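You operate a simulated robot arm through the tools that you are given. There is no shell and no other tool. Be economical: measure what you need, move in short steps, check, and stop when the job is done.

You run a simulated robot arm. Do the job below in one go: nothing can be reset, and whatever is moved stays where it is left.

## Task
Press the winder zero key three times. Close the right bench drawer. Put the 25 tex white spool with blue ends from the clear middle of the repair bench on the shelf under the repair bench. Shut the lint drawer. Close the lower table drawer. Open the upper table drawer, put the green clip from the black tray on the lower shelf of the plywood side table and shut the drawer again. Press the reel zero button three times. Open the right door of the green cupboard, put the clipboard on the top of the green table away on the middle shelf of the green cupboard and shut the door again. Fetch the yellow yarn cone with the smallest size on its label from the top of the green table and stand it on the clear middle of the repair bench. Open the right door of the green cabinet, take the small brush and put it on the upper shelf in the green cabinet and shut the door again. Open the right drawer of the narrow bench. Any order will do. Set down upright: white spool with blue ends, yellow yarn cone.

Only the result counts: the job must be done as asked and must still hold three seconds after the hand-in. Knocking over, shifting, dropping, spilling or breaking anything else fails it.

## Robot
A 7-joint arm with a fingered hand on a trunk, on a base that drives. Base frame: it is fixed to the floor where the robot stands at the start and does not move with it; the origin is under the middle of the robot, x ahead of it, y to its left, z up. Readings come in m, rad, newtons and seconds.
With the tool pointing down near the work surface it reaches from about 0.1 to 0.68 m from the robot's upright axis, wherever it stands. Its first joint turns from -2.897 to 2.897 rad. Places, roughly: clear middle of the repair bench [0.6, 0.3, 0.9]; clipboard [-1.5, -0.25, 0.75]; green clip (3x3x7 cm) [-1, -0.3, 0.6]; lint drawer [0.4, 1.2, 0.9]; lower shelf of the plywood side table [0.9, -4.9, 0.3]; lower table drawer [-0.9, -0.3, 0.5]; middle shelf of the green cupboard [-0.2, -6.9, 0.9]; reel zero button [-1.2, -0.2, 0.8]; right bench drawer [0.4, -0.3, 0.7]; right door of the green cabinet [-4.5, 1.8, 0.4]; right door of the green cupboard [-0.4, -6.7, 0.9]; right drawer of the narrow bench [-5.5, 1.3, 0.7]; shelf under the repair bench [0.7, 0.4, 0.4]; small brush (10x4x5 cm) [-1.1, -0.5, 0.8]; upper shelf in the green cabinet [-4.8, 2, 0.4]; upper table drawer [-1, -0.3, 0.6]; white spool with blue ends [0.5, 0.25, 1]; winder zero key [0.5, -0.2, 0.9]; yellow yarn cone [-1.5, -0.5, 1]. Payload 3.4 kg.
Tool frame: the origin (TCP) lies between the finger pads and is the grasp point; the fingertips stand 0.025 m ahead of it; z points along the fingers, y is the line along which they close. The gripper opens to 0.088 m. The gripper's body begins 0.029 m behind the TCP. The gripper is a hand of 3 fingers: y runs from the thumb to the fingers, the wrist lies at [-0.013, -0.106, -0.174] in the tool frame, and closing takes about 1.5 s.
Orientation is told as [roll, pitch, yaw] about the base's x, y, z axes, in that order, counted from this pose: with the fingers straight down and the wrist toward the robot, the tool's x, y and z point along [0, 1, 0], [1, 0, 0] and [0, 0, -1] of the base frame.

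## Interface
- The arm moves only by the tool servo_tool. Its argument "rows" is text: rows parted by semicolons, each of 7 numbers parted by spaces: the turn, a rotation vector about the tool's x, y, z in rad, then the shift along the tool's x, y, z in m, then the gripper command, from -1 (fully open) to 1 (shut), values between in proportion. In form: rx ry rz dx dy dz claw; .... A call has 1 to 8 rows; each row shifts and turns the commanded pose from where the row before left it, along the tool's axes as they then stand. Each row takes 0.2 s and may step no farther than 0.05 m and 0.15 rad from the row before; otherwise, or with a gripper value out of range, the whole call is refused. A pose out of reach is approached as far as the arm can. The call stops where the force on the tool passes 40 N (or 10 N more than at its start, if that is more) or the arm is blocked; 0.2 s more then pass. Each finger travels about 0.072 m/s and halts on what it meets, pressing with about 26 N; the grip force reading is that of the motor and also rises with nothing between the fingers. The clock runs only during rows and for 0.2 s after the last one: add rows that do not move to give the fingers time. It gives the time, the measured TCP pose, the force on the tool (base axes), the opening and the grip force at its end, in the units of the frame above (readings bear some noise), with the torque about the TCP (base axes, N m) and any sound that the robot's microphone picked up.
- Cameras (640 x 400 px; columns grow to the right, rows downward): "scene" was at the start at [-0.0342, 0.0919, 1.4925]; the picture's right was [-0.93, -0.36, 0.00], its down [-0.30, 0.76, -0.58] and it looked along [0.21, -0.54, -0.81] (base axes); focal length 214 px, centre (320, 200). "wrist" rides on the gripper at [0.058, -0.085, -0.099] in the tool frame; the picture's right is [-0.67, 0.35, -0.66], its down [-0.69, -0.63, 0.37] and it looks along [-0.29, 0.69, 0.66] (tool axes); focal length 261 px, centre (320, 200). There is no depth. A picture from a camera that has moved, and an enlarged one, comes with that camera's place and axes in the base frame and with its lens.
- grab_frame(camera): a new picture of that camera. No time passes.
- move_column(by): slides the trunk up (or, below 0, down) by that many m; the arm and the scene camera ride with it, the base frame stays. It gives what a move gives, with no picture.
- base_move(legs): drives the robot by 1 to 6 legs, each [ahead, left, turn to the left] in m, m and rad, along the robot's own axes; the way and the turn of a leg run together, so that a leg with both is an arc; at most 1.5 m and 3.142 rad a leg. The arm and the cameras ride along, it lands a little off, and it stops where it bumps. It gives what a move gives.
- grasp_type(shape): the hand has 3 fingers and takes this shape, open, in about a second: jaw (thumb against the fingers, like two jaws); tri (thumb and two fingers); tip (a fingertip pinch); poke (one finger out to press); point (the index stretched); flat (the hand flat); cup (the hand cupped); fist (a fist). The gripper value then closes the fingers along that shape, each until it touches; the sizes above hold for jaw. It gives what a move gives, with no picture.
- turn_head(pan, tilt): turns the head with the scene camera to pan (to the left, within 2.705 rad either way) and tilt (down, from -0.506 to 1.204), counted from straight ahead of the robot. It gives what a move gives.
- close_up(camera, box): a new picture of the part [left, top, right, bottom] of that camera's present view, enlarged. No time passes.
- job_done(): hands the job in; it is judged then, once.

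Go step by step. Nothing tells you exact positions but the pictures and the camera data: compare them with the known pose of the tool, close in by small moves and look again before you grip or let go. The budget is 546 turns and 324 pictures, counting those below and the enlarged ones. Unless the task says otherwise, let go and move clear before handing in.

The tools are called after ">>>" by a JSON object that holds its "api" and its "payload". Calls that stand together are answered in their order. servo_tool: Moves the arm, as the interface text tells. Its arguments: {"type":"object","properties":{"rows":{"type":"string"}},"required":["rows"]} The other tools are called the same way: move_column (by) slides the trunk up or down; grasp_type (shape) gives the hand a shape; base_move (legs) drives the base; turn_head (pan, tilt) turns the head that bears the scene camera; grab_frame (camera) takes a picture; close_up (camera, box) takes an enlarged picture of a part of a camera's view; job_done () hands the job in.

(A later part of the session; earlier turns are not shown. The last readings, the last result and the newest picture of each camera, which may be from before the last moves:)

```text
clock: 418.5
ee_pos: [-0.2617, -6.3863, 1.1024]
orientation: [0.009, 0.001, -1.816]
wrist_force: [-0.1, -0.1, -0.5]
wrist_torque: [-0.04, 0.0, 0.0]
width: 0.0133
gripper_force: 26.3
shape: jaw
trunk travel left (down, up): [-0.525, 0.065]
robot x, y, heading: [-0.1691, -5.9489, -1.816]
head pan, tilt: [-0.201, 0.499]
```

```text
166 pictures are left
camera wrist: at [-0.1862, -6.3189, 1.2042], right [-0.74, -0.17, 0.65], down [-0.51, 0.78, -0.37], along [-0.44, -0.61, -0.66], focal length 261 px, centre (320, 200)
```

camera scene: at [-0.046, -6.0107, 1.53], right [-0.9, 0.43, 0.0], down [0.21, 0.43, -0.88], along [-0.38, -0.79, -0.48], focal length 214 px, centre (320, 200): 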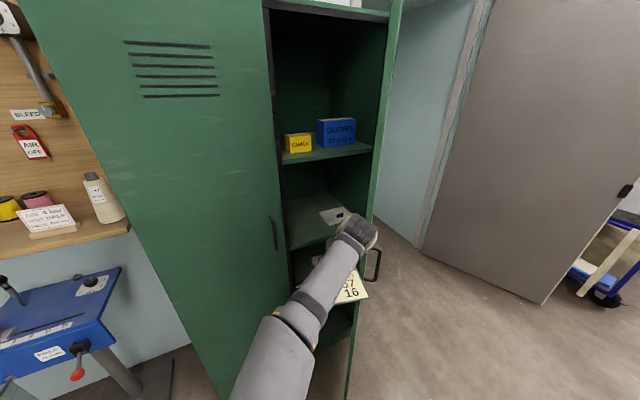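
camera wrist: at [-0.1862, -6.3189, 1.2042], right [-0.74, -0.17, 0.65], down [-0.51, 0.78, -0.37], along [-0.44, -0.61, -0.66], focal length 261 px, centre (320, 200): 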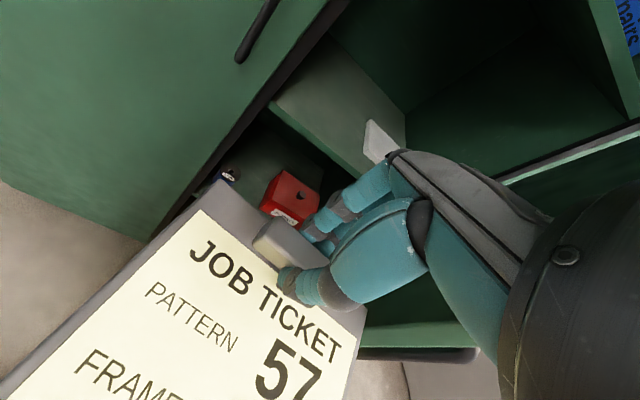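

>>> {"api": "servo_tool", "payload": {"rows": "0 0 0 0 0 0.045 1;0 0 0 0 0 0.042 1"}}

>>> {"api": "base_move", "payload": {"legs": [[0.2, 0.024, 0]]}}

>>> {"api": "grab_frame", "payload": {"camera": "scene"}}

>>> {"api": "grab_frame", "payload": {"camera": "wrist"}}

```text
clock: 419.1
ee_pos: [-0.2585, -6.3864, 1.0177]
orientation: [0.011, 0.0, -1.816]
wrist_force: [0.3, 0.2, -1.1]
wrist_torque: [-0.04, 0.01, 0.01]
width: 0.0133
gripper_force: 26.4
shape: jaw
trunk travel left (down, up): [-0.525, 0.065]
robot x, y, heading: [-0.1775, -5.947, -1.817]
head pan, tilt: [-0.201, 0.499]
```

```text
clock: 420.9
ee_pos: [-0.2754, -6.5826, 1.0179]
orientation: [0.014, 0.001, -1.812]
wrist_force: [0.3, -0.4, -1.0]
wrist_torque: [-0.05, -0.01, -0.01]
width: 0.0133
gripper_force: 25.5
shape: jaw
trunk travel left (down, up): [-0.525, 0.065]
robot x, y, heading: [-0.1927, -6.1488, -1.808]
head pan, tilt: [-0.201, 0.499]
stopped in leg 1: the robot was blocked; the commanded pose is now the measured one
```

```text
165 pictures are left
camera scene: at [-0.0657, -6.2054, 1.53], right [-0.9, 0.43, 0.0], down [0.2, 0.43, -0.88], along [-0.37, -0.79, -0.48], focal length 214 px, centre (320, 200)
```

scene: 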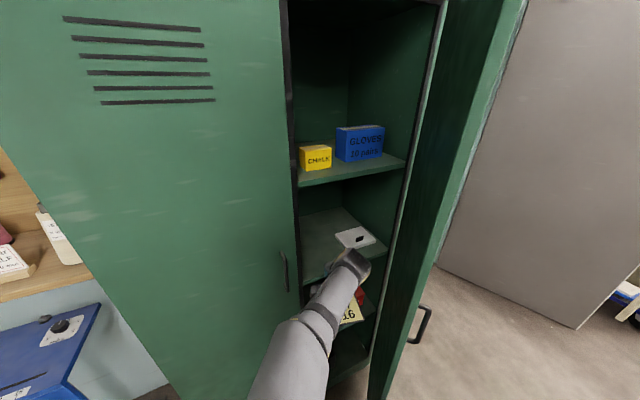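

```text
164 pictures are left
camera wrist: at [-0.2011, -6.5142, 1.1195], right [-0.74, -0.18, 0.65], down [-0.51, 0.77, -0.37], along [-0.43, -0.61, -0.67], focal length 261 px, centre (320, 200)
```

wrist: 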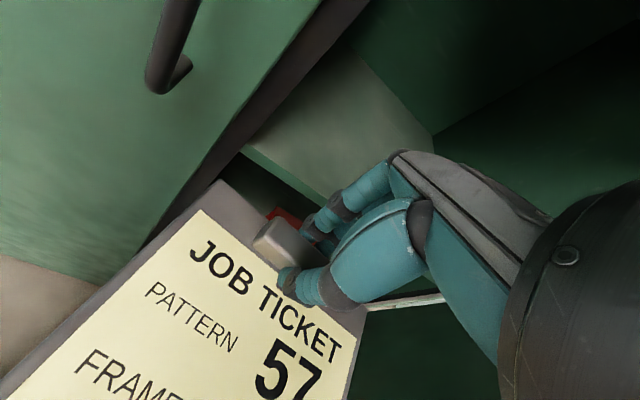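

>>> {"api": "servo_tool", "payload": {"rows": "0 0 0 -0.006 0.04 0 1;0 0 0 -0.006 0.04 0 1;0 0 0 0 0.04 0 1"}}

>>> {"api": "grab_frame", "payload": {"camera": "wrist"}}

>>> {"api": "grab_frame", "payload": {"camera": "scene"}}

```text
clock: 421.7
ee_pos: [-0.3153, -6.695, 1.0178]
orientation: [0.014, 0.0, -1.809]
wrist_force: [0.1, -0.2, -1.1]
wrist_torque: [0.0, 0.01, 0.01]
width: 0.0133
gripper_force: 25.6
shape: jaw
trunk travel left (down, up): [-0.525, 0.065]
robot x, y, heading: [-0.1928, -6.1446, -1.816]
head pan, tilt: [-0.201, 0.499]
```

```text
163 pictures are left
camera wrist: at [-0.2397, -6.6276, 1.1194], right [-0.74, -0.18, 0.65], down [-0.51, 0.77, -0.37], along [-0.43, -0.61, -0.67], focal length 261 px, centre (320, 200)
```

wrist: 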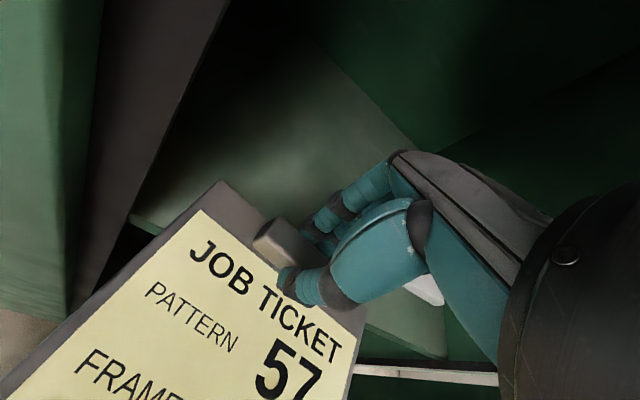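

```text
162 pictures are left
camera scene: at [-0.0654, -6.2056, 1.53], right [-0.9, 0.43, 0.0], down [0.2, 0.43, -0.88], along [-0.37, -0.79, -0.48], focal length 214 px, centre (320, 200)
```

scene: 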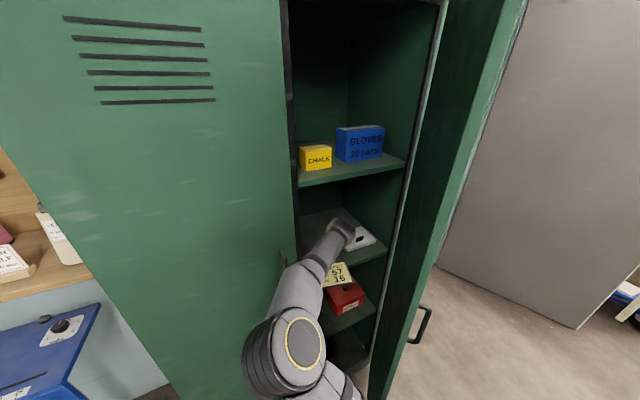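

>>> {"api": "servo_tool", "payload": {"rows": "0 0 0 0 0.035 0 1;0 0 0 0 0.035 0 1;0 0 0 0 0.03 0 1"}}

>>> {"api": "grab_frame", "payload": {"camera": "wrist"}}

>>> {"api": "close_up", "payload": {"camera": "scene", "box": [250, 180, 430, 310]}}

```text
clock: 422.5
ee_pos: [-0.3377, -6.7935, 1.0162]
orientation: [0.014, 0.002, -1.812]
wrist_force: [-0.6, 0.1, -0.5]
wrist_torque: [0.0, 0.03, -0.02]
width: 0.0133
gripper_force: 25.9
shape: jaw
trunk travel left (down, up): [-0.525, 0.065]
robot x, y, heading: [-0.1944, -6.1416, -1.81]
head pan, tilt: [-0.201, 0.499]
```

```text
161 pictures are left
camera wrist: at [-0.2631, -6.7264, 1.1187], right [-0.74, -0.18, 0.65], down [-0.51, 0.77, -0.37], along [-0.43, -0.61, -0.67], focal length 261 px, centre (320, 200)
```

wrist: 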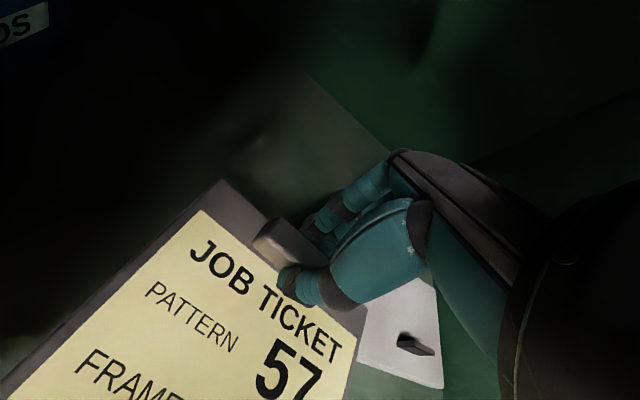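

```text
3.08 times, centred on (340, 245) of scene
camera zoom: at [-0.0656, -6.2054, 1.53], right [-0.9, 0.43, 0.0], down [0.2, 0.43, -0.88], along [-0.37, -0.79, -0.48], focal length 660 px, centre (258, 62)
```

zoom: 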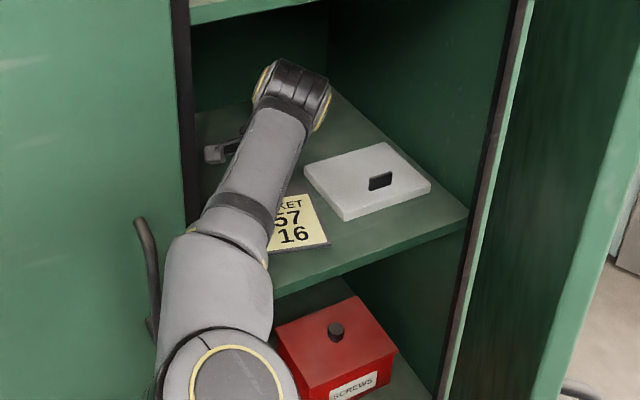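

>>> {"api": "servo_tool", "payload": {"rows": "0 0 0 0.002 0.02 0.01 1;0 0 0 0.002 0.018 0.01 1;0 0 0 0 0 0 1"}}

>>> {"api": "grab_frame", "payload": {"camera": "wrist"}}

>>> {"api": "close_up", "payload": {"camera": "scene", "box": [250, 180, 430, 310]}}

```text
clock: 423.3
ee_pos: [-0.3442, -6.8315, 0.9977]
orientation: [0.013, 0.0, -1.81]
wrist_force: [-0.1, 1.2, -1.0]
wrist_torque: [-0.04, 0.01, 0.01]
width: 0.0135
gripper_force: 25.4
shape: jaw
trunk travel left (down, up): [-0.525, 0.065]
robot x, y, heading: [-0.1909, -6.1459, -1.81]
head pan, tilt: [-0.201, 0.499]
```

```text
159 pictures are left
camera wrist: at [-0.2681, -6.7632, 1.0989], right [-0.74, -0.18, 0.65], down [-0.51, 0.77, -0.37], along [-0.43, -0.61, -0.66], focal length 261 px, centre (320, 200)
```

wrist: 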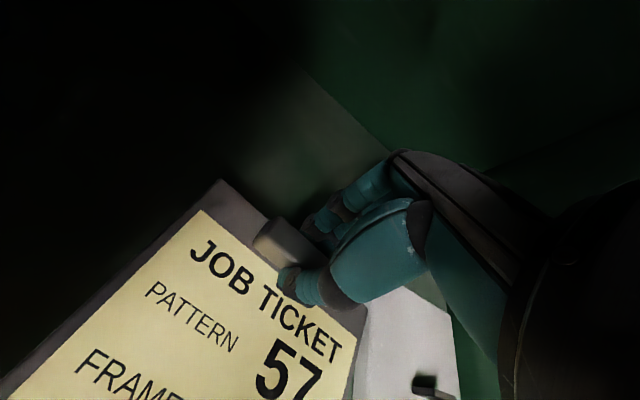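

```text
3.08 times, centred on (340, 245) of scene
camera zoom: at [-0.0654, -6.2052, 1.53], right [-0.9, 0.43, 0.0], down [0.2, 0.43, -0.88], along [-0.37, -0.79, -0.48], focal length 660 px, centre (258, 62)
```

zoom: 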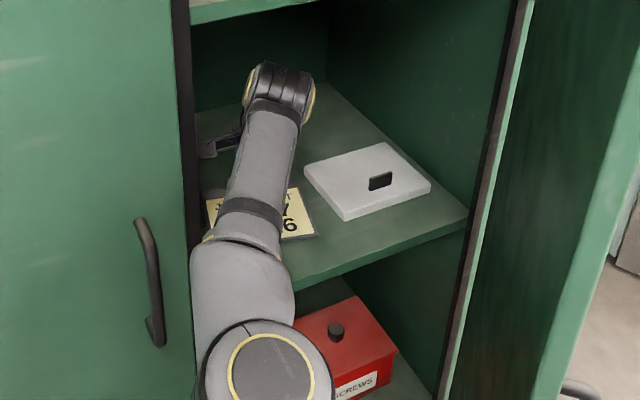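

>>> {"api": "servo_tool", "payload": {"rows": "0 0 0 0 0 0.008 1;0 0 0 0 0 0.006 1;0 0 0 0 0 0 1"}}

>>> {"api": "servo_tool", "payload": {"rows": "0 0 0 0 0 0.005 1;0 0 0 0 0 0.005 1;0 0 0 0 0 0 1"}}

>>> {"api": "servo_tool", "payload": {"rows": "0 0 0 0 0 0.005 1;0 0 0 0 0 0.003 1;0 0 0 0 0 0 1"}}

>>> {"api": "close_up", "payload": {"camera": "scene", "box": [250, 180, 430, 310]}}

```text
clock: 424.1
ee_pos: [-0.3457, -6.8312, 0.9854]
orientation: [0.012, -0.002, -1.812]
wrist_force: [0.0, -0.6, -0.6]
wrist_torque: [-0.05, 0.01, -0.01]
width: 0.0136
gripper_force: 25.9
shape: jaw
trunk travel left (down, up): [-0.525, 0.065]
robot x, y, heading: [-0.192, -6.1478, -1.812]
head pan, tilt: [-0.201, 0.499]
```

```text
clock: 424.9
ee_pos: [-0.3446, -6.8307, 0.9736]
orientation: [0.011, 0.001, -1.813]
wrist_force: [0.0, 0.3, -0.4]
wrist_torque: [-0.04, -0.02, 0.01]
width: 0.0134
gripper_force: 26.3
shape: jaw
trunk travel left (down, up): [-0.525, 0.065]
robot x, y, heading: [-0.1959, -6.1444, -1.809]
head pan, tilt: [-0.201, 0.499]
```

```text
clock: 425.7
ee_pos: [-0.3441, -6.8313, 0.9651]
orientation: [0.013, 0.0, -1.811]
wrist_force: [0.1, 0.4, -0.3]
wrist_torque: [-0.04, 0.04, 0.0]
width: 0.0133
gripper_force: 25.9
shape: jaw
trunk travel left (down, up): [-0.525, 0.065]
robot x, y, heading: [-0.1968, -6.1455, -1.812]
head pan, tilt: [-0.201, 0.499]
```

```text
3.08 times, centred on (340, 245) of scene
camera zoom: at [-0.0653, -6.2053, 1.53], right [-0.9, 0.43, 0.0], down [0.2, 0.43, -0.88], along [-0.37, -0.79, -0.48], focal length 660 px, centre (258, 62)
```

zoom: 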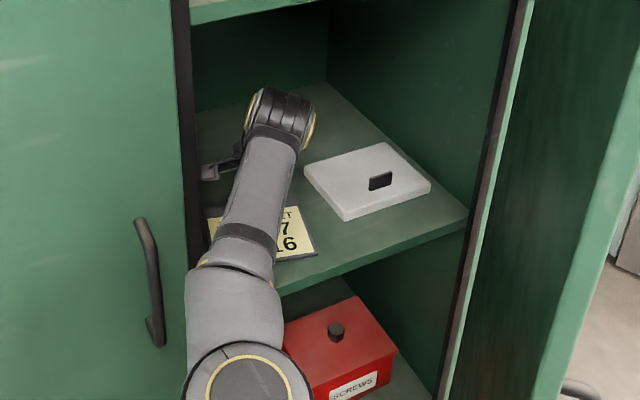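

>>> {"api": "servo_tool", "payload": {"rows": "0 0 0 0 0 0.004 1;0 0 0 0 0 0.003 1;0 0 0 0 0 0 1"}}

>>> {"api": "servo_tool", "payload": {"rows": "0 0 0 0 0 0.004 1;0 0 0 0 0 0 1"}}

>>> {"api": "servo_tool", "payload": {"rows": "0 0 0 0 0 0.004 1;0 0 0 0 0 0 1"}}

```text
clock: 426.5
ee_pos: [-0.3444, -6.8302, 0.9585]
orientation: [0.014, -0.001, -1.81]
wrist_force: [0.4, -0.6, -1.0]
wrist_torque: [-0.08, 0.0, 0.03]
width: 0.0135
gripper_force: 25.7
shape: jaw
trunk travel left (down, up): [-0.525, 0.065]
robot x, y, heading: [-0.1906, -6.1452, -1.814]
head pan, tilt: [-0.201, 0.499]
```

```text
clock: 427.1
ee_pos: [-0.3454, -6.831, 0.9556]
orientation: [0.012, 0.0, -1.811]
wrist_force: [0.0, 0.8, -1.5]
wrist_torque: [-0.07, 0.01, 0.0]
width: 0.0132
gripper_force: 26.2
shape: jaw
trunk travel left (down, up): [-0.525, 0.065]
robot x, y, heading: [-0.1926, -6.1469, -1.814]
head pan, tilt: [-0.201, 0.499]
```

```text
clock: 427.7
ee_pos: [-0.3446, -6.8311, 0.9513]
orientation: [0.01, 0.0, -1.811]
wrist_force: [-0.3, -0.4, 0.4]
wrist_torque: [-0.06, -0.03, 0.01]
width: 0.0134
gripper_force: 25.9
shape: jaw
trunk travel left (down, up): [-0.525, 0.065]
robot x, y, heading: [-0.1926, -6.1441, -1.81]
head pan, tilt: [-0.201, 0.499]
```

>>> {"api": "servo_tool", "payload": {"rows": "0 0 0 0 0 0.004 1;0 0 0 0 0 0 1"}}

>>> {"api": "servo_tool", "payload": {"rows": "0 0 0 0 0 0.004 1;0 0 0 0 0 0 1"}}

>>> {"api": "servo_tool", "payload": {"rows": "0 0 0 0 0 0.004 1;0 0 0 0 0 0 1"}}

>>> {"api": "close_up", "payload": {"camera": "scene", "box": [250, 180, 430, 310]}}

```text
clock: 428.3
ee_pos: [-0.3452, -6.8305, 0.9505]
orientation: [0.012, -0.005, -1.812]
wrist_force: [-2.3, -7.6, 23.4]
wrist_torque: [-0.01, -0.01, -0.01]
width: 0.0135
gripper_force: 25.8
shape: jaw
trunk travel left (down, up): [-0.525, 0.065]
robot x, y, heading: [-0.1941, -6.1466, -1.807]
head pan, tilt: [-0.201, 0.499]
```

```text
clock: 428.7
ee_pos: [-0.3451, -6.832, 0.9503]
orientation: [0.013, -0.016, -1.813]
wrist_force: [0.8, 2.1, 15.0]
wrist_torque: [0.37, -0.17, 0.0]
width: 0.0137
gripper_force: 26.1
shape: jaw
trunk travel left (down, up): [-0.525, 0.065]
robot x, y, heading: [-0.1966, -6.1438, -1.815]
head pan, tilt: [-0.201, 0.499]
stopped in row 2: the force on the tool passed its limit at 43 N (the readings are from after the stop); the commanded pose is now the measured one
```

```text
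clock: 429.4
ee_pos: [-0.3453, -6.833, 0.9514]
orientation: [0.012, -0.024, -1.815]
wrist_force: [1.1, 0.2, 17.8]
wrist_torque: [0.42, -0.19, 0.0]
width: 0.014
gripper_force: 25.5
shape: jaw
trunk travel left (down, up): [-0.525, 0.065]
robot x, y, heading: [-0.1942, -6.1479, -1.814]
head pan, tilt: [-0.201, 0.499]
stopped in row 2: the force on the tool passed its limit at 41 N (the readings are from after the stop); the commanded pose is now the measured one
```

```text
3.08 times, centred on (340, 245) of scene
camera zoom: at [-0.0647, -6.2026, 1.5298], right [-0.9, 0.43, 0.0], down [0.2, 0.43, -0.88], along [-0.38, -0.79, -0.48], focal length 660 px, centre (258, 62)
```

zoom: 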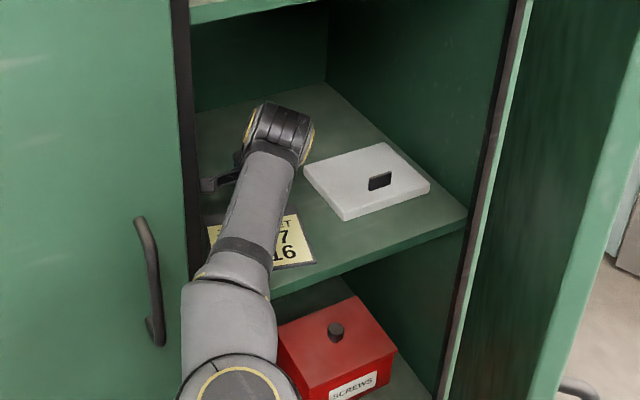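

>>> {"api": "servo_tool", "payload": {"rows": "0 0 0 0 0 -0.003 1;0 0 0 0 0 0 0.5;0 0 0 0 0 0 0;0 0 0 0 0 0 -0.3;0 0 0 0 0 0 -0.3;0 0 0 0 0 0 -0.3"}}

>>> {"api": "servo_tool", "payload": {"rows": "0 0 0 0 0 -0.01 -0.3;0 0 0 0 0 -0.02 -0.3;0 0 0 0 0 -0.03 -0.3"}}

>>> {"api": "grab_frame", "payload": {"camera": "wrist"}}

```text
clock: 430.8
ee_pos: [-0.3445, -6.8346, 0.9503]
orientation: [0.011, -0.02, -1.813]
wrist_force: [-1.0, -3.9, 11.1]
wrist_torque: [0.21, -0.11, -0.02]
width: 0.0522
gripper_force: 0.0
shape: jaw
trunk travel left (down, up): [-0.525, 0.065]
robot x, y, heading: [-0.1942, -6.1446, -1.81]
head pan, tilt: [-0.201, 0.499]
```

```text
clock: 431.6
ee_pos: [-0.3432, -6.8323, 1.0096]
orientation: [0.012, -0.018, -1.813]
wrist_force: [0.4, 0.4, 0.3]
wrist_torque: [0.0, 0.0, -0.02]
width: 0.0566
gripper_force: 0.1
shape: jaw
trunk travel left (down, up): [-0.525, 0.065]
robot x, y, heading: [-0.1929, -6.1483, -1.808]
head pan, tilt: [-0.201, 0.499]
```

```text
155 pictures are left
camera wrist: at [-0.2669, -6.7638, 1.1102], right [-0.74, -0.16, 0.65], down [-0.51, 0.77, -0.38], along [-0.44, -0.62, -0.65], focal length 261 px, centre (320, 200)
```

wrist: 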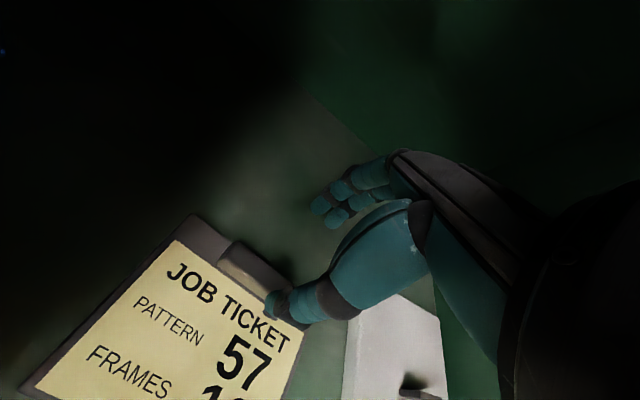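

Released on the middle shelf. Retract straight out.

>>> {"api": "servo_tool", "payload": {"rows": "0 0 0 0 -0.04 0 -0.3;0 0 0 0 -0.04 0 -0.3;0 0 0 0 -0.04 0 -0.3;0 0 0 0 -0.04 0 -0.3;0 0 0 0 -0.04 0 -0.3;0 0 0 0 -0.04 0 -0.3"}}

>>> {"api": "base_move", "payload": {"legs": [[-0.35, 0.05, 0]]}}

>>> {"api": "grab_frame", "payload": {"camera": "scene"}}

```text
clock: 432.9
ee_pos: [-0.2855, -6.5979, 1.0083]
orientation: [0.012, -0.017, -1.812]
wrist_force: [1.1, 0.2, -0.4]
wrist_torque: [0.03, -0.02, 0.0]
width: 0.0571
gripper_force: 0.0
shape: jaw
trunk travel left (down, up): [-0.525, 0.065]
robot x, y, heading: [-0.1925, -6.1447, -1.812]
head pan, tilt: [-0.201, 0.499]
```

```text
clock: 435.2
ee_pos: [-0.1605, -6.2818, 1.0078]
orientation: [0.013, -0.016, -1.827]
wrist_force: [0.8, -0.2, 0.9]
wrist_torque: [0.02, 0.0, 0.01]
width: 0.0568
gripper_force: 0.2
shape: jaw
trunk travel left (down, up): [-0.525, 0.065]
robot x, y, heading: [-0.0618, -5.829, -1.821]
head pan, tilt: [-0.201, 0.499]
```

```text
154 pictures are left
camera scene: at [0.0654, -5.8907, 1.53], right [-0.9, 0.44, 0.0], down [0.21, 0.43, -0.88], along [-0.39, -0.79, -0.48], focal length 214 px, centre (320, 200)
```

scene: 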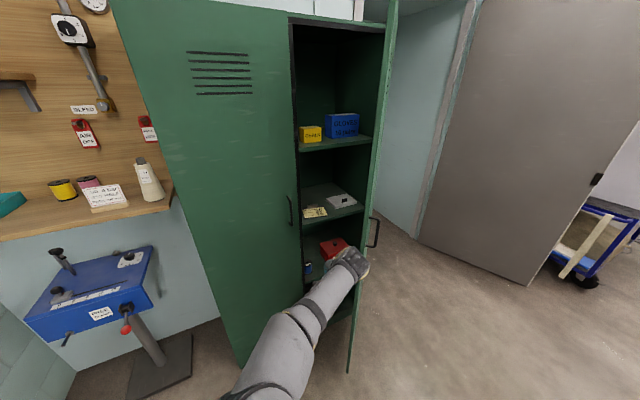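

>>> {"api": "base_move", "payload": {"legs": [[-0.1, 0, 0.25], [0, -0.33, 0]]}}

>>> {"api": "servo_tool", "payload": {"rows": "-0.15 0 0 0 0 0 1;-0.15 0 0 0 0 0 1;-0.15 0 0 0 0 0 1;-0.15 0 0 0 0 0 1;-0.15 0 0 0 0 0 1;-0.15 0 0 0 0 0 1;-0.15 0 0 0 0 0 1"}}

>>> {"api": "move_column", "payload": {"by": -0.18}}

>>> {"api": "grab_frame", "payload": {"camera": "scene"}}

```text
clock: 438.2
ee_pos: [-0.3593, -6.1915, 1.0094]
orientation: [0.012, -0.018, -1.579]
wrist_force: [-0.4, 0.2, 0.0]
wrist_torque: [0.04, 0.0, -0.02]
width: 0.0569
gripper_force: 0.0
shape: jaw
trunk travel left (down, up): [-0.525, 0.065]
robot x, y, heading: [-0.3764, -5.729, -1.574]
head pan, tilt: [-0.201, 0.499]
```

```text
clock: 439.8
ee_pos: [-0.3591, -6.2251, 1.0124]
orientation: [0.022, -1.068, -1.596]
wrist_force: [-0.1, -0.4, -1.2]
wrist_torque: [0.01, 0.02, 0.03]
width: 0.0003
gripper_force: 25.9
shape: jaw
out of reach, approached as far as the arm can: row 4, 5, 6
trunk travel left (down, up): [-0.525, 0.065]
robot x, y, heading: [-0.3795, -5.7295, -1.572]
head pan, tilt: [-0.201, 0.499]
```

```text
clock: 441.8
ee_pos: [-0.3593, -6.2256, 0.8327]
orientation: [0.024, -1.066, -1.598]
wrist_force: [-0.6, 0.3, 0.2]
wrist_torque: [0.02, 0.03, -0.04]
width: 0.0
gripper_force: 26.3
shape: jaw
trunk travel left (down, up): [-0.345, 0.245]
robot x, y, heading: [-0.3766, -5.7303, -1.576]
head pan, tilt: [-0.201, 0.499]
```

```text
153 pictures are left
camera scene: at [-0.2369, -5.7573, 1.35], right [-0.98, 0.2, 0.0], down [0.1, 0.47, -0.88], along [-0.18, -0.86, -0.48], focal length 214 px, centre (320, 200)
```

scene: 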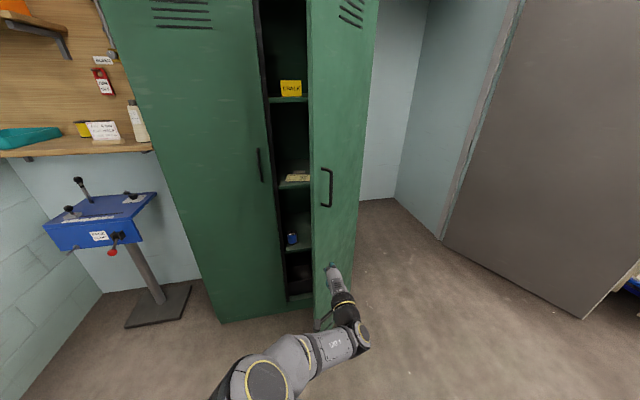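

>>> {"api": "base_move", "payload": {"legs": [[0, -0.06, 0], [0.15, 0, 0]]}}

>>> {"api": "base_move", "payload": {"legs": [[0.12, 0, 0]]}}

>>> {"api": "grab_frame", "payload": {"camera": "scene"}}

```text
clock: 443.7
ee_pos: [-0.4177, -6.3743, 0.8329]
orientation: [0.025, -1.067, -1.594]
wrist_force: [0.5, 0.2, 0.1]
wrist_torque: [-0.01, -0.01, -0.03]
width: 0.0
gripper_force: 26.1
shape: jaw
trunk travel left (down, up): [-0.345, 0.245]
robot x, y, heading: [-0.4381, -5.881, -1.571]
head pan, tilt: [-0.201, 0.499]
```

```text
clock: 445.0
ee_pos: [-0.4157, -6.4954, 0.8321]
orientation: [0.025, -1.067, -1.593]
wrist_force: [-0.2, 0.4, -0.4]
wrist_torque: [0.0, 0.04, 0.0]
width: 0.0
gripper_force: 25.5
shape: jaw
trunk travel left (down, up): [-0.345, 0.245]
robot x, y, heading: [-0.4346, -6.0005, -1.568]
head pan, tilt: [-0.201, 0.499]
```

```text
152 pictures are left
camera scene: at [-0.2971, -6.0274, 1.35], right [-0.98, 0.2, 0.0], down [0.09, 0.47, -0.88], along [-0.17, -0.86, -0.48], focal length 214 px, centre (320, 200)
```

scene: 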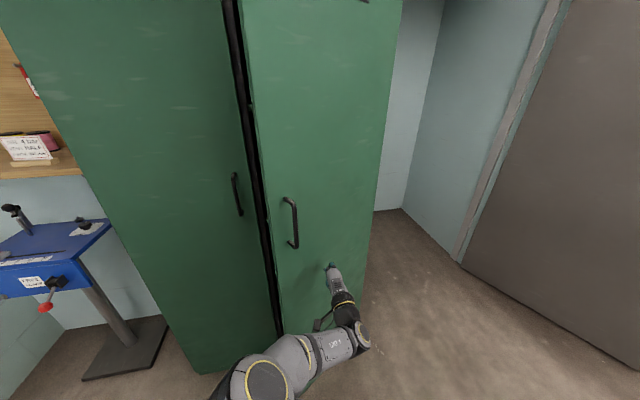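

Door is closing well. Finish with the arm.

>>> {"api": "servo_tool", "payload": {"rows": "0 0 0 0 0.015 0.026 1;0 0 0 0 0.015 0.026 1;0 0 0 0 0.01 0.0173 1;0 0 0 0 0.01 0.0173 1;0 0 0 0 0.005 0.0087 1;0 0 0 0 0.005 0.0087 1;0 0 0 0 0.005 0.0087 1"}}

>>> {"api": "grab_frame", "payload": {"camera": "scene"}}

```text
clock: 446.6
ee_pos: [-0.4153, -6.6264, 0.8358]
orientation: [0.027, -1.067, -1.592]
wrist_force: [0.2, 0.2, 0.3]
wrist_torque: [0.01, -0.01, 0.0]
width: 0.0
gripper_force: 25.6
shape: jaw
trunk travel left (down, up): [-0.345, 0.245]
robot x, y, heading: [-0.4356, -5.9989, -1.567]
head pan, tilt: [-0.201, 0.499]
```

```text
151 pictures are left
camera scene: at [-0.2971, -6.0276, 1.35], right [-0.98, 0.2, 0.0], down [0.09, 0.47, -0.88], along [-0.17, -0.86, -0.48], focal length 214 px, centre (320, 200)
```

scene: 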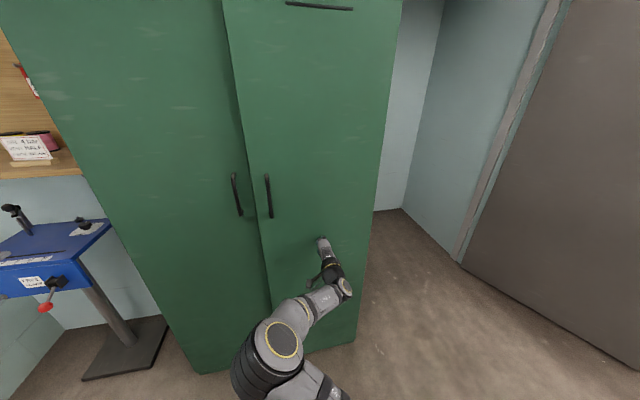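

>>> {"api": "servo_tool", "payload": {"rows": "0 0 0 0 0.005 0.0087 1;0 0 0 0 0.005 0.0087 1;0 0 0 0 0.005 0.0087 1;0 0 0 0 0.005 0.0087 1;0 0 0 0 0.005 0.0087 1"}}

>>> {"api": "servo_tool", "payload": {"rows": "0 0 0 0 -0.02 -0.0347 1;0 0 0 0 -0.02 -0.0347 1;0 0 0 0 -0.02 -0.0347 1"}}

>>> {"api": "close_up", "payload": {"camera": "scene", "box": [200, 100, 400, 360]}}

```text
clock: 447.4
ee_pos: [-0.4168, -6.651, 0.8359]
orientation: [0.023, -1.069, -1.588]
wrist_force: [3.6, 39.3, 4.6]
wrist_torque: [0.36, -0.05, 0.08]
width: 0.0001
gripper_force: 26.0
shape: jaw
trunk travel left (down, up): [-0.345, 0.245]
robot x, y, heading: [-0.4345, -5.9984, -1.564]
head pan, tilt: [-0.201, 0.499]
stopped in row 4: the force on the tool passed its limit at 57 N (the readings are from after the stop); the commanded pose is now the measured one
```

```text
clock: 448.2
ee_pos: [-0.4161, -6.5325, 0.8299]
orientation: [0.021, -1.064, -1.591]
wrist_force: [-0.1, -0.3, -0.8]
wrist_torque: [0.0, 0.0, -0.04]
width: 0.0
gripper_force: 25.4
shape: jaw
trunk travel left (down, up): [-0.345, 0.245]
robot x, y, heading: [-0.4362, -6.0017, -1.572]
head pan, tilt: [-0.201, 0.499]
```

```text
1.54 times, centred on (300, 230) of scene
camera zoom: at [-0.2971, -6.0273, 1.35], right [-0.98, 0.2, 0.0], down [0.09, 0.47, -0.88], along [-0.17, -0.86, -0.48], focal length 330 px, centre (351, 154)
```

zoom: 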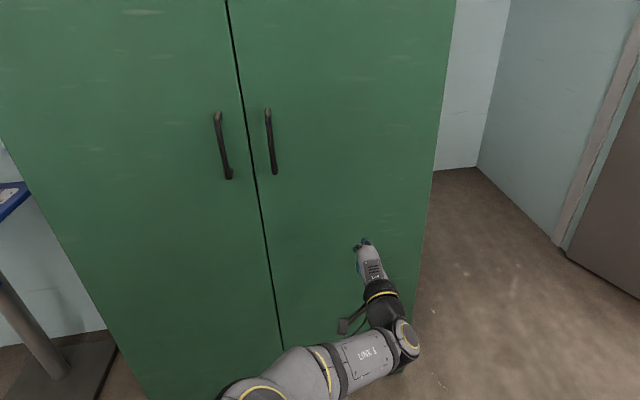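

>>> {"api": "base_move", "payload": {"legs": [[-0.5, 0.35, 0], [-1.4, 0, 0], [-1.4, 0, 0]]}}

>>> {"api": "move_column", "payload": {"by": 0.3}}

```text
clock: 464.6
ee_pos: [-0.094, -3.2811, 0.8298]
orientation: [0.023, -1.063, -1.577]
wrist_force: [0.6, -0.3, -0.3]
wrist_torque: [-0.01, 0.02, 0.02]
width: 0.0004
gripper_force: 26.3
shape: jaw
trunk travel left (down, up): [-0.345, 0.245]
robot x, y, heading: [-0.1184, -2.7461, -1.553]
head pan, tilt: [-0.201, 0.499]
```

```text
clock: 467.1
ee_pos: [-0.0951, -3.2817, 1.0752]
orientation: [0.023, -1.063, -1.578]
wrist_force: [-0.5, 0.1, 0.2]
wrist_torque: [0.02, 0.03, 0.02]
width: 0.0
gripper_force: 25.8
shape: jaw
out of reach, approached as far as the arm can: row 1
trunk travel left (down, up): [-0.59, 0.0]
robot x, y, heading: [-0.1218, -2.745, -1.552]
head pan, tilt: [-0.201, 0.499]
```

>>> {"api": "base_move", "payload": {"legs": [[-1.4, 0, -0.02], [-1.1, -0.1, 0], [0, 0, -1.57]]}}

>>> {"api": "turn_head", "payload": {"pan": 0, "tilt": 0.7}}

>>> {"api": "grab_frame", "payload": {"camera": "scene"}}

```text
clock: 483.2
ee_pos: [-0.7292, -0.2414, 1.0749]
orientation: [0.021, -1.063, 3.101]
wrist_force: [0.0, 0.1, -0.4]
wrist_torque: [-0.01, 0.01, -0.03]
width: 0.0001
gripper_force: 25.8
shape: jaw
trunk travel left (down, up): [-0.59, 0.0]
robot x, y, heading: [-0.1959, -0.2341, 3.123]
head pan, tilt: [-0.201, 0.499]
```

```text
clock: 483.9
ee_pos: [-0.7284, -0.2395, 1.0748]
orientation: [0.023, -1.065, 3.101]
wrist_force: [-0.2, -0.5, 0.0]
wrist_torque: [0.02, -0.01, 0.0]
width: 0.0
gripper_force: 26.0
shape: jaw
trunk travel left (down, up): [-0.59, 0.0]
robot x, y, heading: [-0.1944, -0.2288, 3.123]
head pan, tilt: [0.0, 0.7]
```

```text
149 pictures are left
camera scene: at [-0.2232, -0.3874, 1.5774], right [0.02, 1.0, 0.0], down [0.64, -0.01, -0.77], along [-0.77, 0.01, -0.64], focal length 214 px, centre (320, 200)
```

scene: 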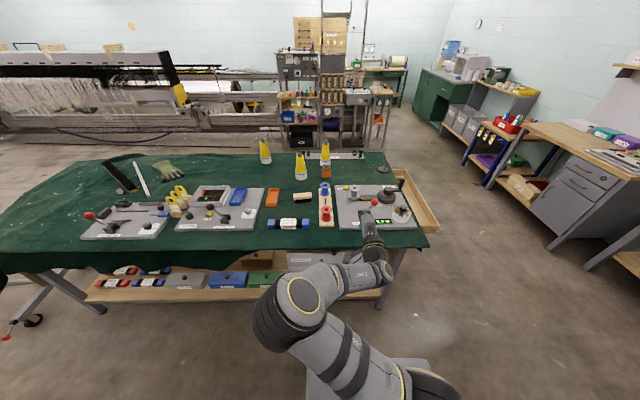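

>>> {"api": "base_move", "payload": {"legs": [[0.22, 0, 0.015]]}}

>>> {"api": "grasp_type", "payload": {"shape": "poke"}}

>>> {"api": "servo_tool", "payload": {"rows": "0.12 0 0 0 0 0 -1;0.12 0 0 0 0 0 -1;0.12 0 0 0 0 0 -1;0 0 0 0 0.031 0.026 -1;0 0 0 0 0.031 0.026 -1;0 0 0 0 0.031 0.026 -1"}}

>>> {"api": "grab_frame", "payload": {"camera": "wrist"}}

>>> {"api": "turn_head", "payload": {"pan": -0.15, "tilt": 0.7}}

>>> {"api": "close_up", "payload": {"camera": "scene", "box": [240, 140, 440, 260]}}

```text
clock: 485.6
ee_pos: [-0.9479, -0.2442, 1.0753]
orientation: [0.024, -1.063, 3.116]
wrist_force: [-0.3, 0.1, -0.2]
wrist_torque: [-0.01, -0.01, 0.01]
width: 0.0001
gripper_force: 26.5
shape: jaw
trunk travel left (down, up): [-0.59, 0.0]
robot x, y, heading: [-0.4086, -0.2293, 3.14]
head pan, tilt: [0.0, 0.7]
```

```text
clock: 486.5
ee_pos: [-0.9471, -0.2466, 1.0751]
orientation: [0.024, -1.063, 3.115]
wrist_force: [-0.3, 0.1, 0.4]
wrist_torque: [0.04, 0.03, 0.03]
width: 0.0
gripper_force: 0.0
shape: poke
trunk travel left (down, up): [-0.59, 0.0]
robot x, y, heading: [-0.4133, -0.2284, 3.135]
head pan, tilt: [0.0, 0.7]
```

```text
clock: 487.9
ee_pos: [-1.0701, -0.2442, 1.0737]
orientation: [0.016, -0.705, 3.124]
wrist_force: [0.4, 0.8, 1.0]
wrist_torque: [-0.02, -0.01, -0.03]
width: 0.0
gripper_force: 0.0
shape: poke
trunk travel left (down, up): [-0.59, 0.0]
robot x, y, heading: [-0.4159, -0.2296, 3.139]
head pan, tilt: [0.0, 0.7]
```

```text
148 pictures are left
camera wrist: at [-0.9405, -0.3034, 1.0957], right [0.16, 0.68, 0.72], down [0.25, 0.68, -0.69], along [-0.95, 0.29, -0.06], focal length 261 px, centre (320, 200)
```

wrist: 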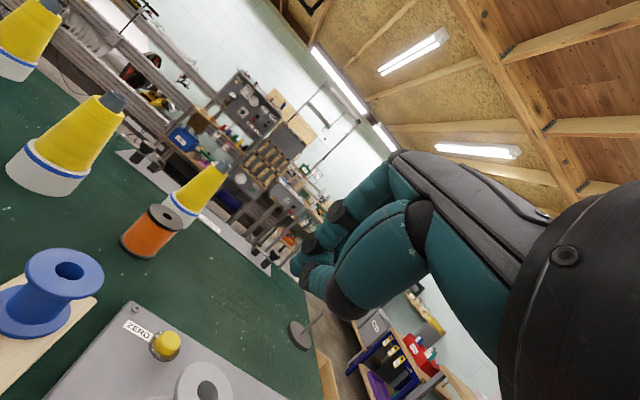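

```text
clock: 488.6
ee_pos: [-1.0691, -0.2437, 1.0727]
orientation: [0.015, -0.704, 3.127]
wrist_force: [0.8, -0.1, -0.2]
wrist_torque: [0.03, -0.01, -0.01]
width: 0.0
gripper_force: 0.0
shape: poke
trunk travel left (down, up): [-0.59, 0.0]
robot x, y, heading: [-0.4145, -0.232, 3.137]
head pan, tilt: [-0.15, 0.7]
```

```text
3.20 times, centred on (340, 200) of scene
camera zoom: at [-0.4383, -0.3729, 1.5773], right [0.15, 0.99, 0.0], down [0.64, -0.1, -0.76], along [-0.76, 0.12, -0.64], focal length 686 px, centre (256, 200)
```

zoom: 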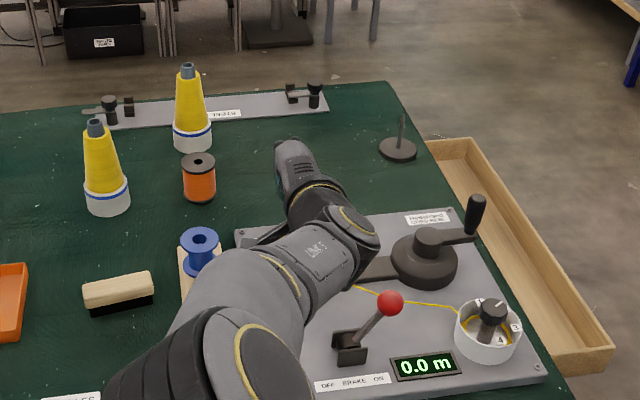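

>>> {"api": "servo_tool", "payload": {"rows": "0 0 0 -0.012 0.001 0.04 -1;0 0 0 -0.012 0.001 0.04 -1;0 0 0 0 0.001 0.04 -1"}}

>>> {"api": "grab_frame", "payload": {"camera": "wrist"}}

```text
clock: 489.4
ee_pos: [-1.1489, -0.2202, 0.9862]
orientation: [0.017, -0.703, 3.124]
wrist_force: [0.2, -0.6, -0.1]
wrist_torque: [0.04, 0.0, -0.01]
width: 0.0
gripper_force: 0.1
shape: poke
trunk travel left (down, up): [-0.59, 0.0]
robot x, y, heading: [-0.4131, -0.2318, 3.137]
head pan, tilt: [-0.15, 0.7]
```

```text
146 pictures are left
camera wrist: at [-1.0192, -0.2795, 1.009], right [0.16, 0.68, 0.72], down [0.25, 0.68, -0.69], along [-0.95, 0.29, -0.06], focal length 261 px, centre (320, 200)
```

wrist: 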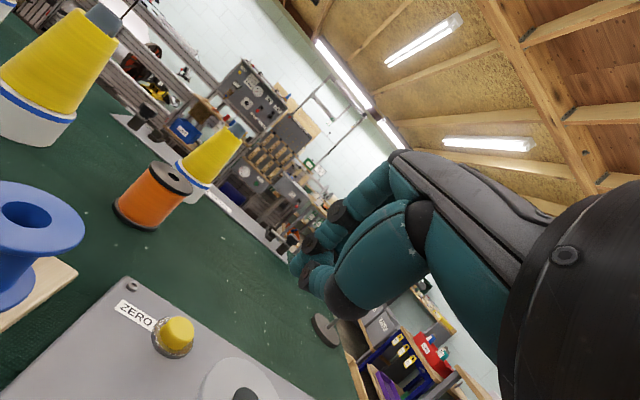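

>>> {"api": "servo_tool", "payload": {"rows": "0 0 0 -0.001 -0.009 0.04 -1;0 0 0 0 -0.009 0.04 -1;0 0 0 0 -0.006 0.03 -1"}}

>>> {"api": "grab_frame", "payload": {"camera": "wrist"}}

>>> {"api": "close_up", "payload": {"camera": "scene", "box": [260, 140, 420, 250]}}

```text
clock: 490.2
ee_pos: [-1.1847, -0.2237, 0.8946]
orientation: [0.015, -0.701, 3.127]
wrist_force: [0.5, 0.1, -0.1]
wrist_torque: [0.01, -0.02, 0.0]
width: 0.0001
gripper_force: 0.0
shape: poke
out of reach, approached as far as the arm can: row 3
trunk travel left (down, up): [-0.59, 0.0]
robot x, y, heading: [-0.4152, -0.2312, 3.141]
head pan, tilt: [-0.15, 0.7]
```

```text
145 pictures are left
camera wrist: at [-1.0556, -0.2837, 0.9178], right [0.16, 0.68, 0.72], down [0.25, 0.68, -0.69], along [-0.95, 0.29, -0.06], focal length 261 px, centre (320, 200)
```

wrist: 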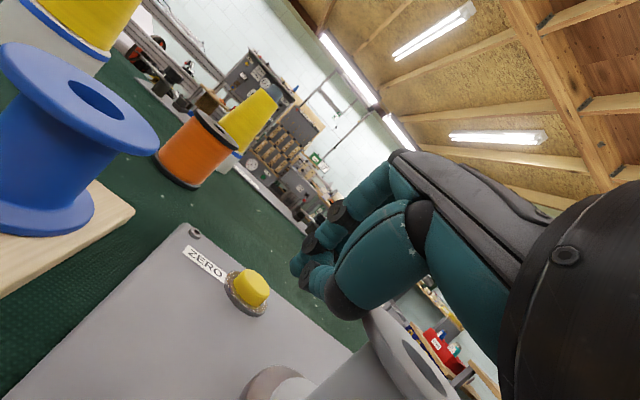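

```text
3.64 times, centred on (340, 195) of scene
camera zoom: at [-0.4388, -0.3733, 1.5772], right [0.15, 0.99, 0.0], down [0.64, -0.1, -0.76], along [-0.76, 0.12, -0.64], focal length 780 px, centre (247, 218)
```

zoom: 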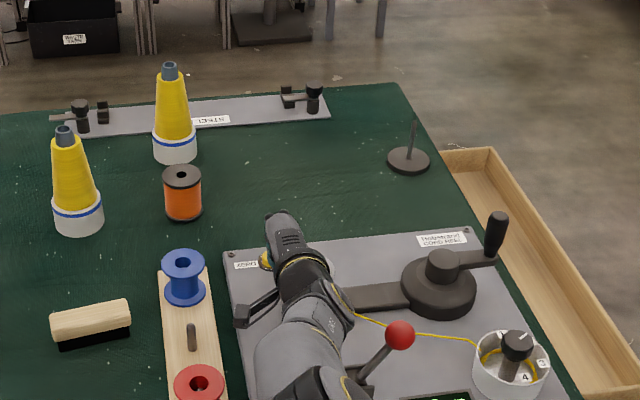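

>>> {"api": "base_move", "payload": {"legs": [[0.03, 0, 0]]}}

>>> {"api": "grab_frame", "payload": {"camera": "wrist"}}

```text
clock: 491.0
ee_pos: [-1.2147, -0.2216, 0.8931]
orientation: [0.014, -0.701, 3.127]
wrist_force: [-0.2, -0.4, -0.3]
wrist_torque: [0.02, 0.01, 0.0]
width: 0.0
gripper_force: 0.0
shape: poke
trunk travel left (down, up): [-0.59, 0.0]
robot x, y, heading: [-0.4427, -0.2266, 3.135]
head pan, tilt: [-0.15, 0.7]
```

```text
143 pictures are left
camera wrist: at [-1.0863, -0.2827, 0.9182], right [0.16, 0.68, 0.72], down [0.25, 0.68, -0.69], along [-0.95, 0.29, -0.06], focal length 261 px, centre (320, 200)
```

wrist: 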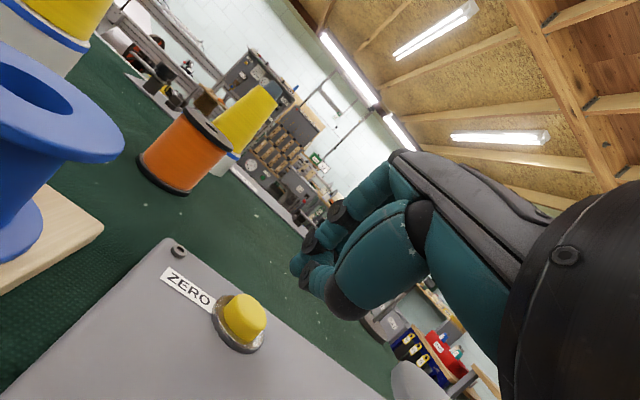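

>>> {"api": "servo_tool", "payload": {"rows": "0 0 0 0 -0.024 0.019 -1;0 0 0 0 0 0 -1"}}

>>> {"api": "grab_frame", "payload": {"camera": "wrist"}}

```text
clock: 491.6
ee_pos: [-1.1985, -0.2242, 0.875]
orientation: [0.015, -0.705, 3.124]
wrist_force: [-0.3, -0.9, 11.5]
wrist_torque: [0.2, -0.93, -0.07]
width: 0.0003
gripper_force: 0.2
shape: poke
out of reach, approached as far as the arm can: row 1
trunk travel left (down, up): [-0.59, 0.0]
robot x, y, heading: [-0.4385, -0.2267, 3.134]
head pan, tilt: [-0.15, 0.7]
```

```text
142 pictures are left
camera wrist: at [-1.0701, -0.2847, 0.8971], right [0.17, 0.68, 0.72], down [0.25, 0.68, -0.69], along [-0.95, 0.29, -0.06], focal length 261 px, centre (320, 200)
```

wrist: 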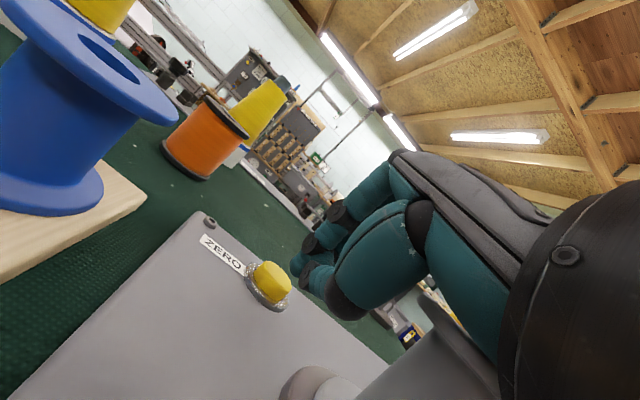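

The hand touched the grey spool at the low angle. I lift off and check that nothing moved, then come in with a vertical finger and a lower trunk for more reach.

>>> {"api": "servo_tool", "payload": {"rows": "0 0 0 0 0.0324 -0.038 -1;0 0 0 0 0.0324 -0.038 -1;0 0 0 0 0.0324 -0.038 -1;0 0 0 0 -0.03 -0.0256 -1;0 0 0 0 -0.03 -0.0256 -1"}}

>>> {"api": "close_up", "payload": {"camera": "scene", "box": [260, 140, 420, 250]}}

>>> {"api": "grab_frame", "payload": {"camera": "wrist"}}

```text
clock: 492.8
ee_pos: [-1.1203, -0.2205, 1.0243]
orientation: [0.014, -0.703, 3.124]
wrist_force: [0.0, 0.4, 1.2]
wrist_torque: [0.02, -0.04, -0.01]
width: 0.0
gripper_force: 0.0
shape: poke
trunk travel left (down, up): [-0.59, 0.0]
robot x, y, heading: [-0.4419, -0.2285, 3.136]
head pan, tilt: [-0.15, 0.7]
```

```text
3.64 times, centred on (340, 195) of scene
camera zoom: at [-0.4683, -0.3728, 1.5773], right [0.15, 0.99, 0.0], down [0.64, -0.1, -0.77], along [-0.76, 0.12, -0.64], focal length 780 px, centre (247, 218)
```

zoom: 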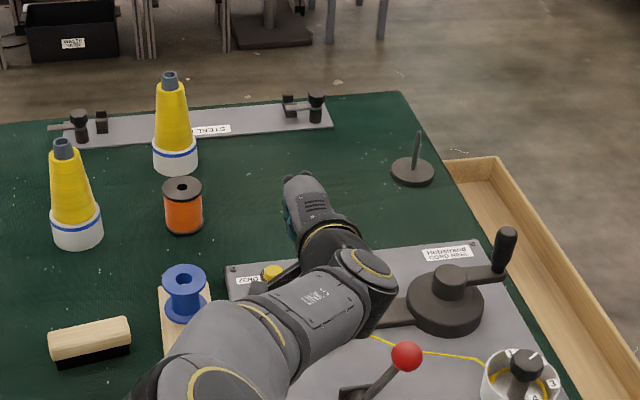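

```text
140 pictures are left
camera wrist: at [-0.9913, -0.2809, 1.047], right [0.16, 0.68, 0.72], down [0.25, 0.68, -0.69], along [-0.95, 0.29, -0.06], focal length 261 px, centre (320, 200)
```

wrist: 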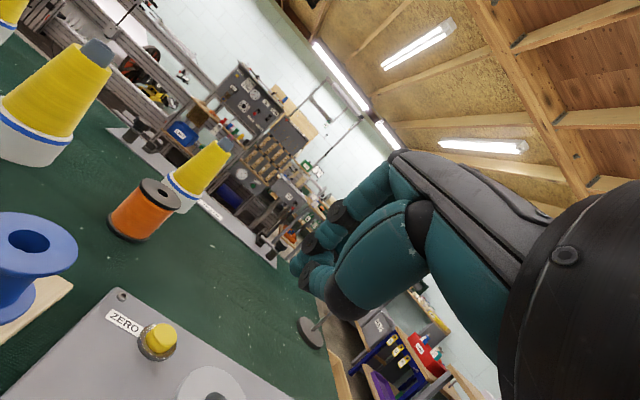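

>>> {"api": "servo_tool", "payload": {"rows": "0.15 0 0 0 -0.02 -0.03 -1;0.15 0 0 0 -0.01 -0.04 -1;0.15 0 0 0 0 -0.04 -1;0.15 0 0 0 0 -0.04 -1;0.105 0 0 0 0 -0.04 -1"}}

>>> {"api": "move_column", "payload": {"by": -0.2}}

>>> {"api": "servo_tool", "payload": {"rows": "0 0 0 0 0.04 -0.02 -1;0 0 0 0 0.04 -0.02 -1;0 0 0 0 0.04 0 -1;0 0 0 0 0.04 0 -1;0 0 0 0 0.03 0 -1"}}

```text
clock: 494.0
ee_pos: [-1.0296, -0.2196, 1.1772]
orientation: [0.009, 0.004, 3.131]
wrist_force: [0.0, 0.7, -0.3]
wrist_torque: [0.03, -0.04, -0.01]
width: 0.0
gripper_force: 0.0
shape: poke
trunk travel left (down, up): [-0.59, 0.0]
robot x, y, heading: [-0.4451, -0.2274, 3.138]
head pan, tilt: [-0.15, 0.7]
```

```text
clock: 496.2
ee_pos: [-1.0292, -0.2201, 0.9752]
orientation: [0.01, 0.002, 3.133]
wrist_force: [-0.2, -0.1, -0.1]
wrist_torque: [-0.01, -0.04, 0.0]
width: 0.0
gripper_force: 0.0
shape: poke
trunk travel left (down, up): [-0.39, 0.2]
robot x, y, heading: [-0.4445, -0.2324, 3.136]
head pan, tilt: [-0.15, 0.7]
```

```text
clock: 497.4
ee_pos: [-1.1145, -0.226, 1.0077]
orientation: [0.012, 0.001, 3.132]
wrist_force: [-0.3, 0.7, 0.1]
wrist_torque: [-0.01, -0.01, -0.03]
width: 0.0001
gripper_force: 0.0
shape: poke
out of reach, approached as far as the arm can: row 3, 4, 5
trunk travel left (down, up): [-0.39, 0.2]
robot x, y, heading: [-0.4438, -0.2279, 3.138]
head pan, tilt: [-0.15, 0.7]
```

>>> {"api": "turn_head", "payload": {"pan": 0.3, "tilt": 1.2}}

>>> {"api": "grab_frame", "payload": {"camera": "scene"}}

```text
clock: 498.3
ee_pos: [-1.1147, -0.226, 1.0069]
orientation: [0.011, -0.001, 3.133]
wrist_force: [-0.1, 0.7, -0.5]
wrist_torque: [0.0, 0.0, -0.01]
width: 0.0001
gripper_force: 0.0
shape: poke
trunk travel left (down, up): [-0.39, 0.2]
robot x, y, heading: [-0.4444, -0.2272, 3.135]
head pan, tilt: [0.3, 1.201]
```

```text
139 pictures are left
camera scene: at [-0.4384, -0.402, 1.3414], right [-0.29, 0.96, 0.0], down [0.89, 0.27, -0.36], along [-0.35, -0.11, -0.93], focal length 214 px, centre (320, 200)
```

scene: 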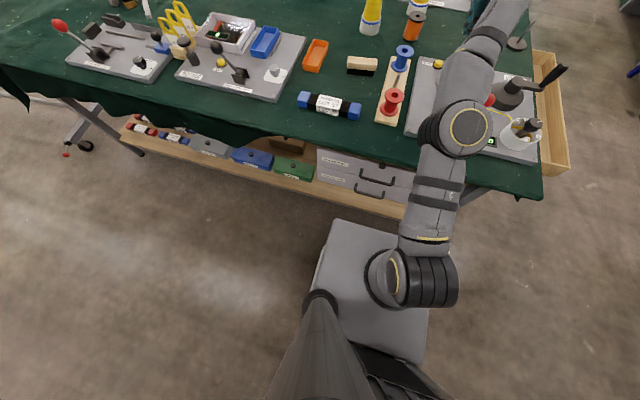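

The grey spool blocks the front approach, so I'll press the button from the rear side, where the way is clear.

>>> {"api": "servo_tool", "payload": {"rows": "0 0 0 0 -0.04 -0.02 -1;0 0 0 0 -0.04 -0.02 -1;0 0 0 0 -0.04 0 -1;0 0 0 0 -0.04 0 -1;0 0 0 0 -0.04 0 -1"}}

>>> {"api": "base_move", "payload": {"legs": [[-0.25, 0, 0], [0, -1.3, 0], [1.4, 0, 0], [0.7, 0, 0], [0, 1.15, 0], [0, 0, 3.14]]}}

>>> {"api": "turn_head", "payload": {"pan": -0.1, "tilt": 0.8}}

>>> {"api": "grab_frame", "payload": {"camera": "scene"}}

```text
clock: 499.5
ee_pos: [-0.9185, -0.2258, 1.0491]
orientation: [0.012, 0.002, 3.136]
wrist_force: [-0.2, 0.4, 0.1]
wrist_torque: [0.01, 0.02, 0.01]
width: 0.0
gripper_force: 0.1
shape: poke
trunk travel left (down, up): [-0.39, 0.2]
robot x, y, heading: [-0.4423, -0.2304, 3.138]
head pan, tilt: [0.3, 1.201]
```

```text
clock: 530.1
ee_pos: [-1.7966, -0.1281, 1.0502]
orientation: [0.009, 0.001, 0.02]
wrist_force: [0.2, 0.3, 0.3]
wrist_torque: [0.0, -0.03, 0.01]
width: 0.0004
gripper_force: 0.0
shape: poke
trunk travel left (down, up): [-0.39, 0.2]
robot x, y, heading: [-2.2701, -0.1358, 0.026]
head pan, tilt: [0.3, 1.201]
```

```text
clock: 531.0
ee_pos: [-1.7966, -0.1288, 1.0496]
orientation: [0.01, 0.002, 0.021]
wrist_force: [-0.3, 0.5, -0.4]
wrist_torque: [-0.01, -0.03, -0.02]
width: 0.0001
gripper_force: 0.1
shape: poke
trunk travel left (down, up): [-0.39, 0.2]
robot x, y, heading: [-2.2726, -0.1399, 0.03]
head pan, tilt: [-0.099, 0.799]
```

```text
138 pictures are left
camera scene: at [-2.2552, 0.0121, 1.369], right [-0.07, -1.0, 0.0], down [-0.72, 0.05, -0.7], along [0.69, -0.05, -0.72], focal length 214 px, centre (320, 200)
```

scene: 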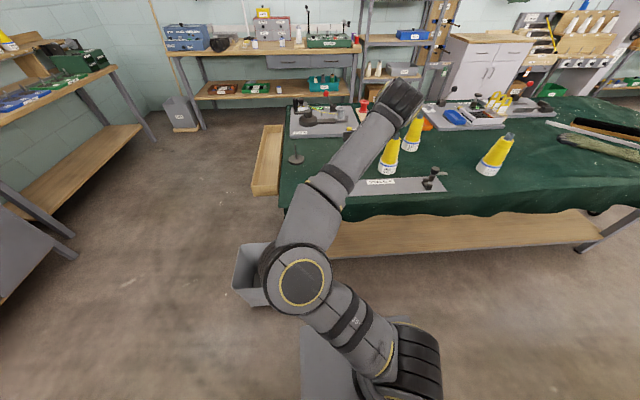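

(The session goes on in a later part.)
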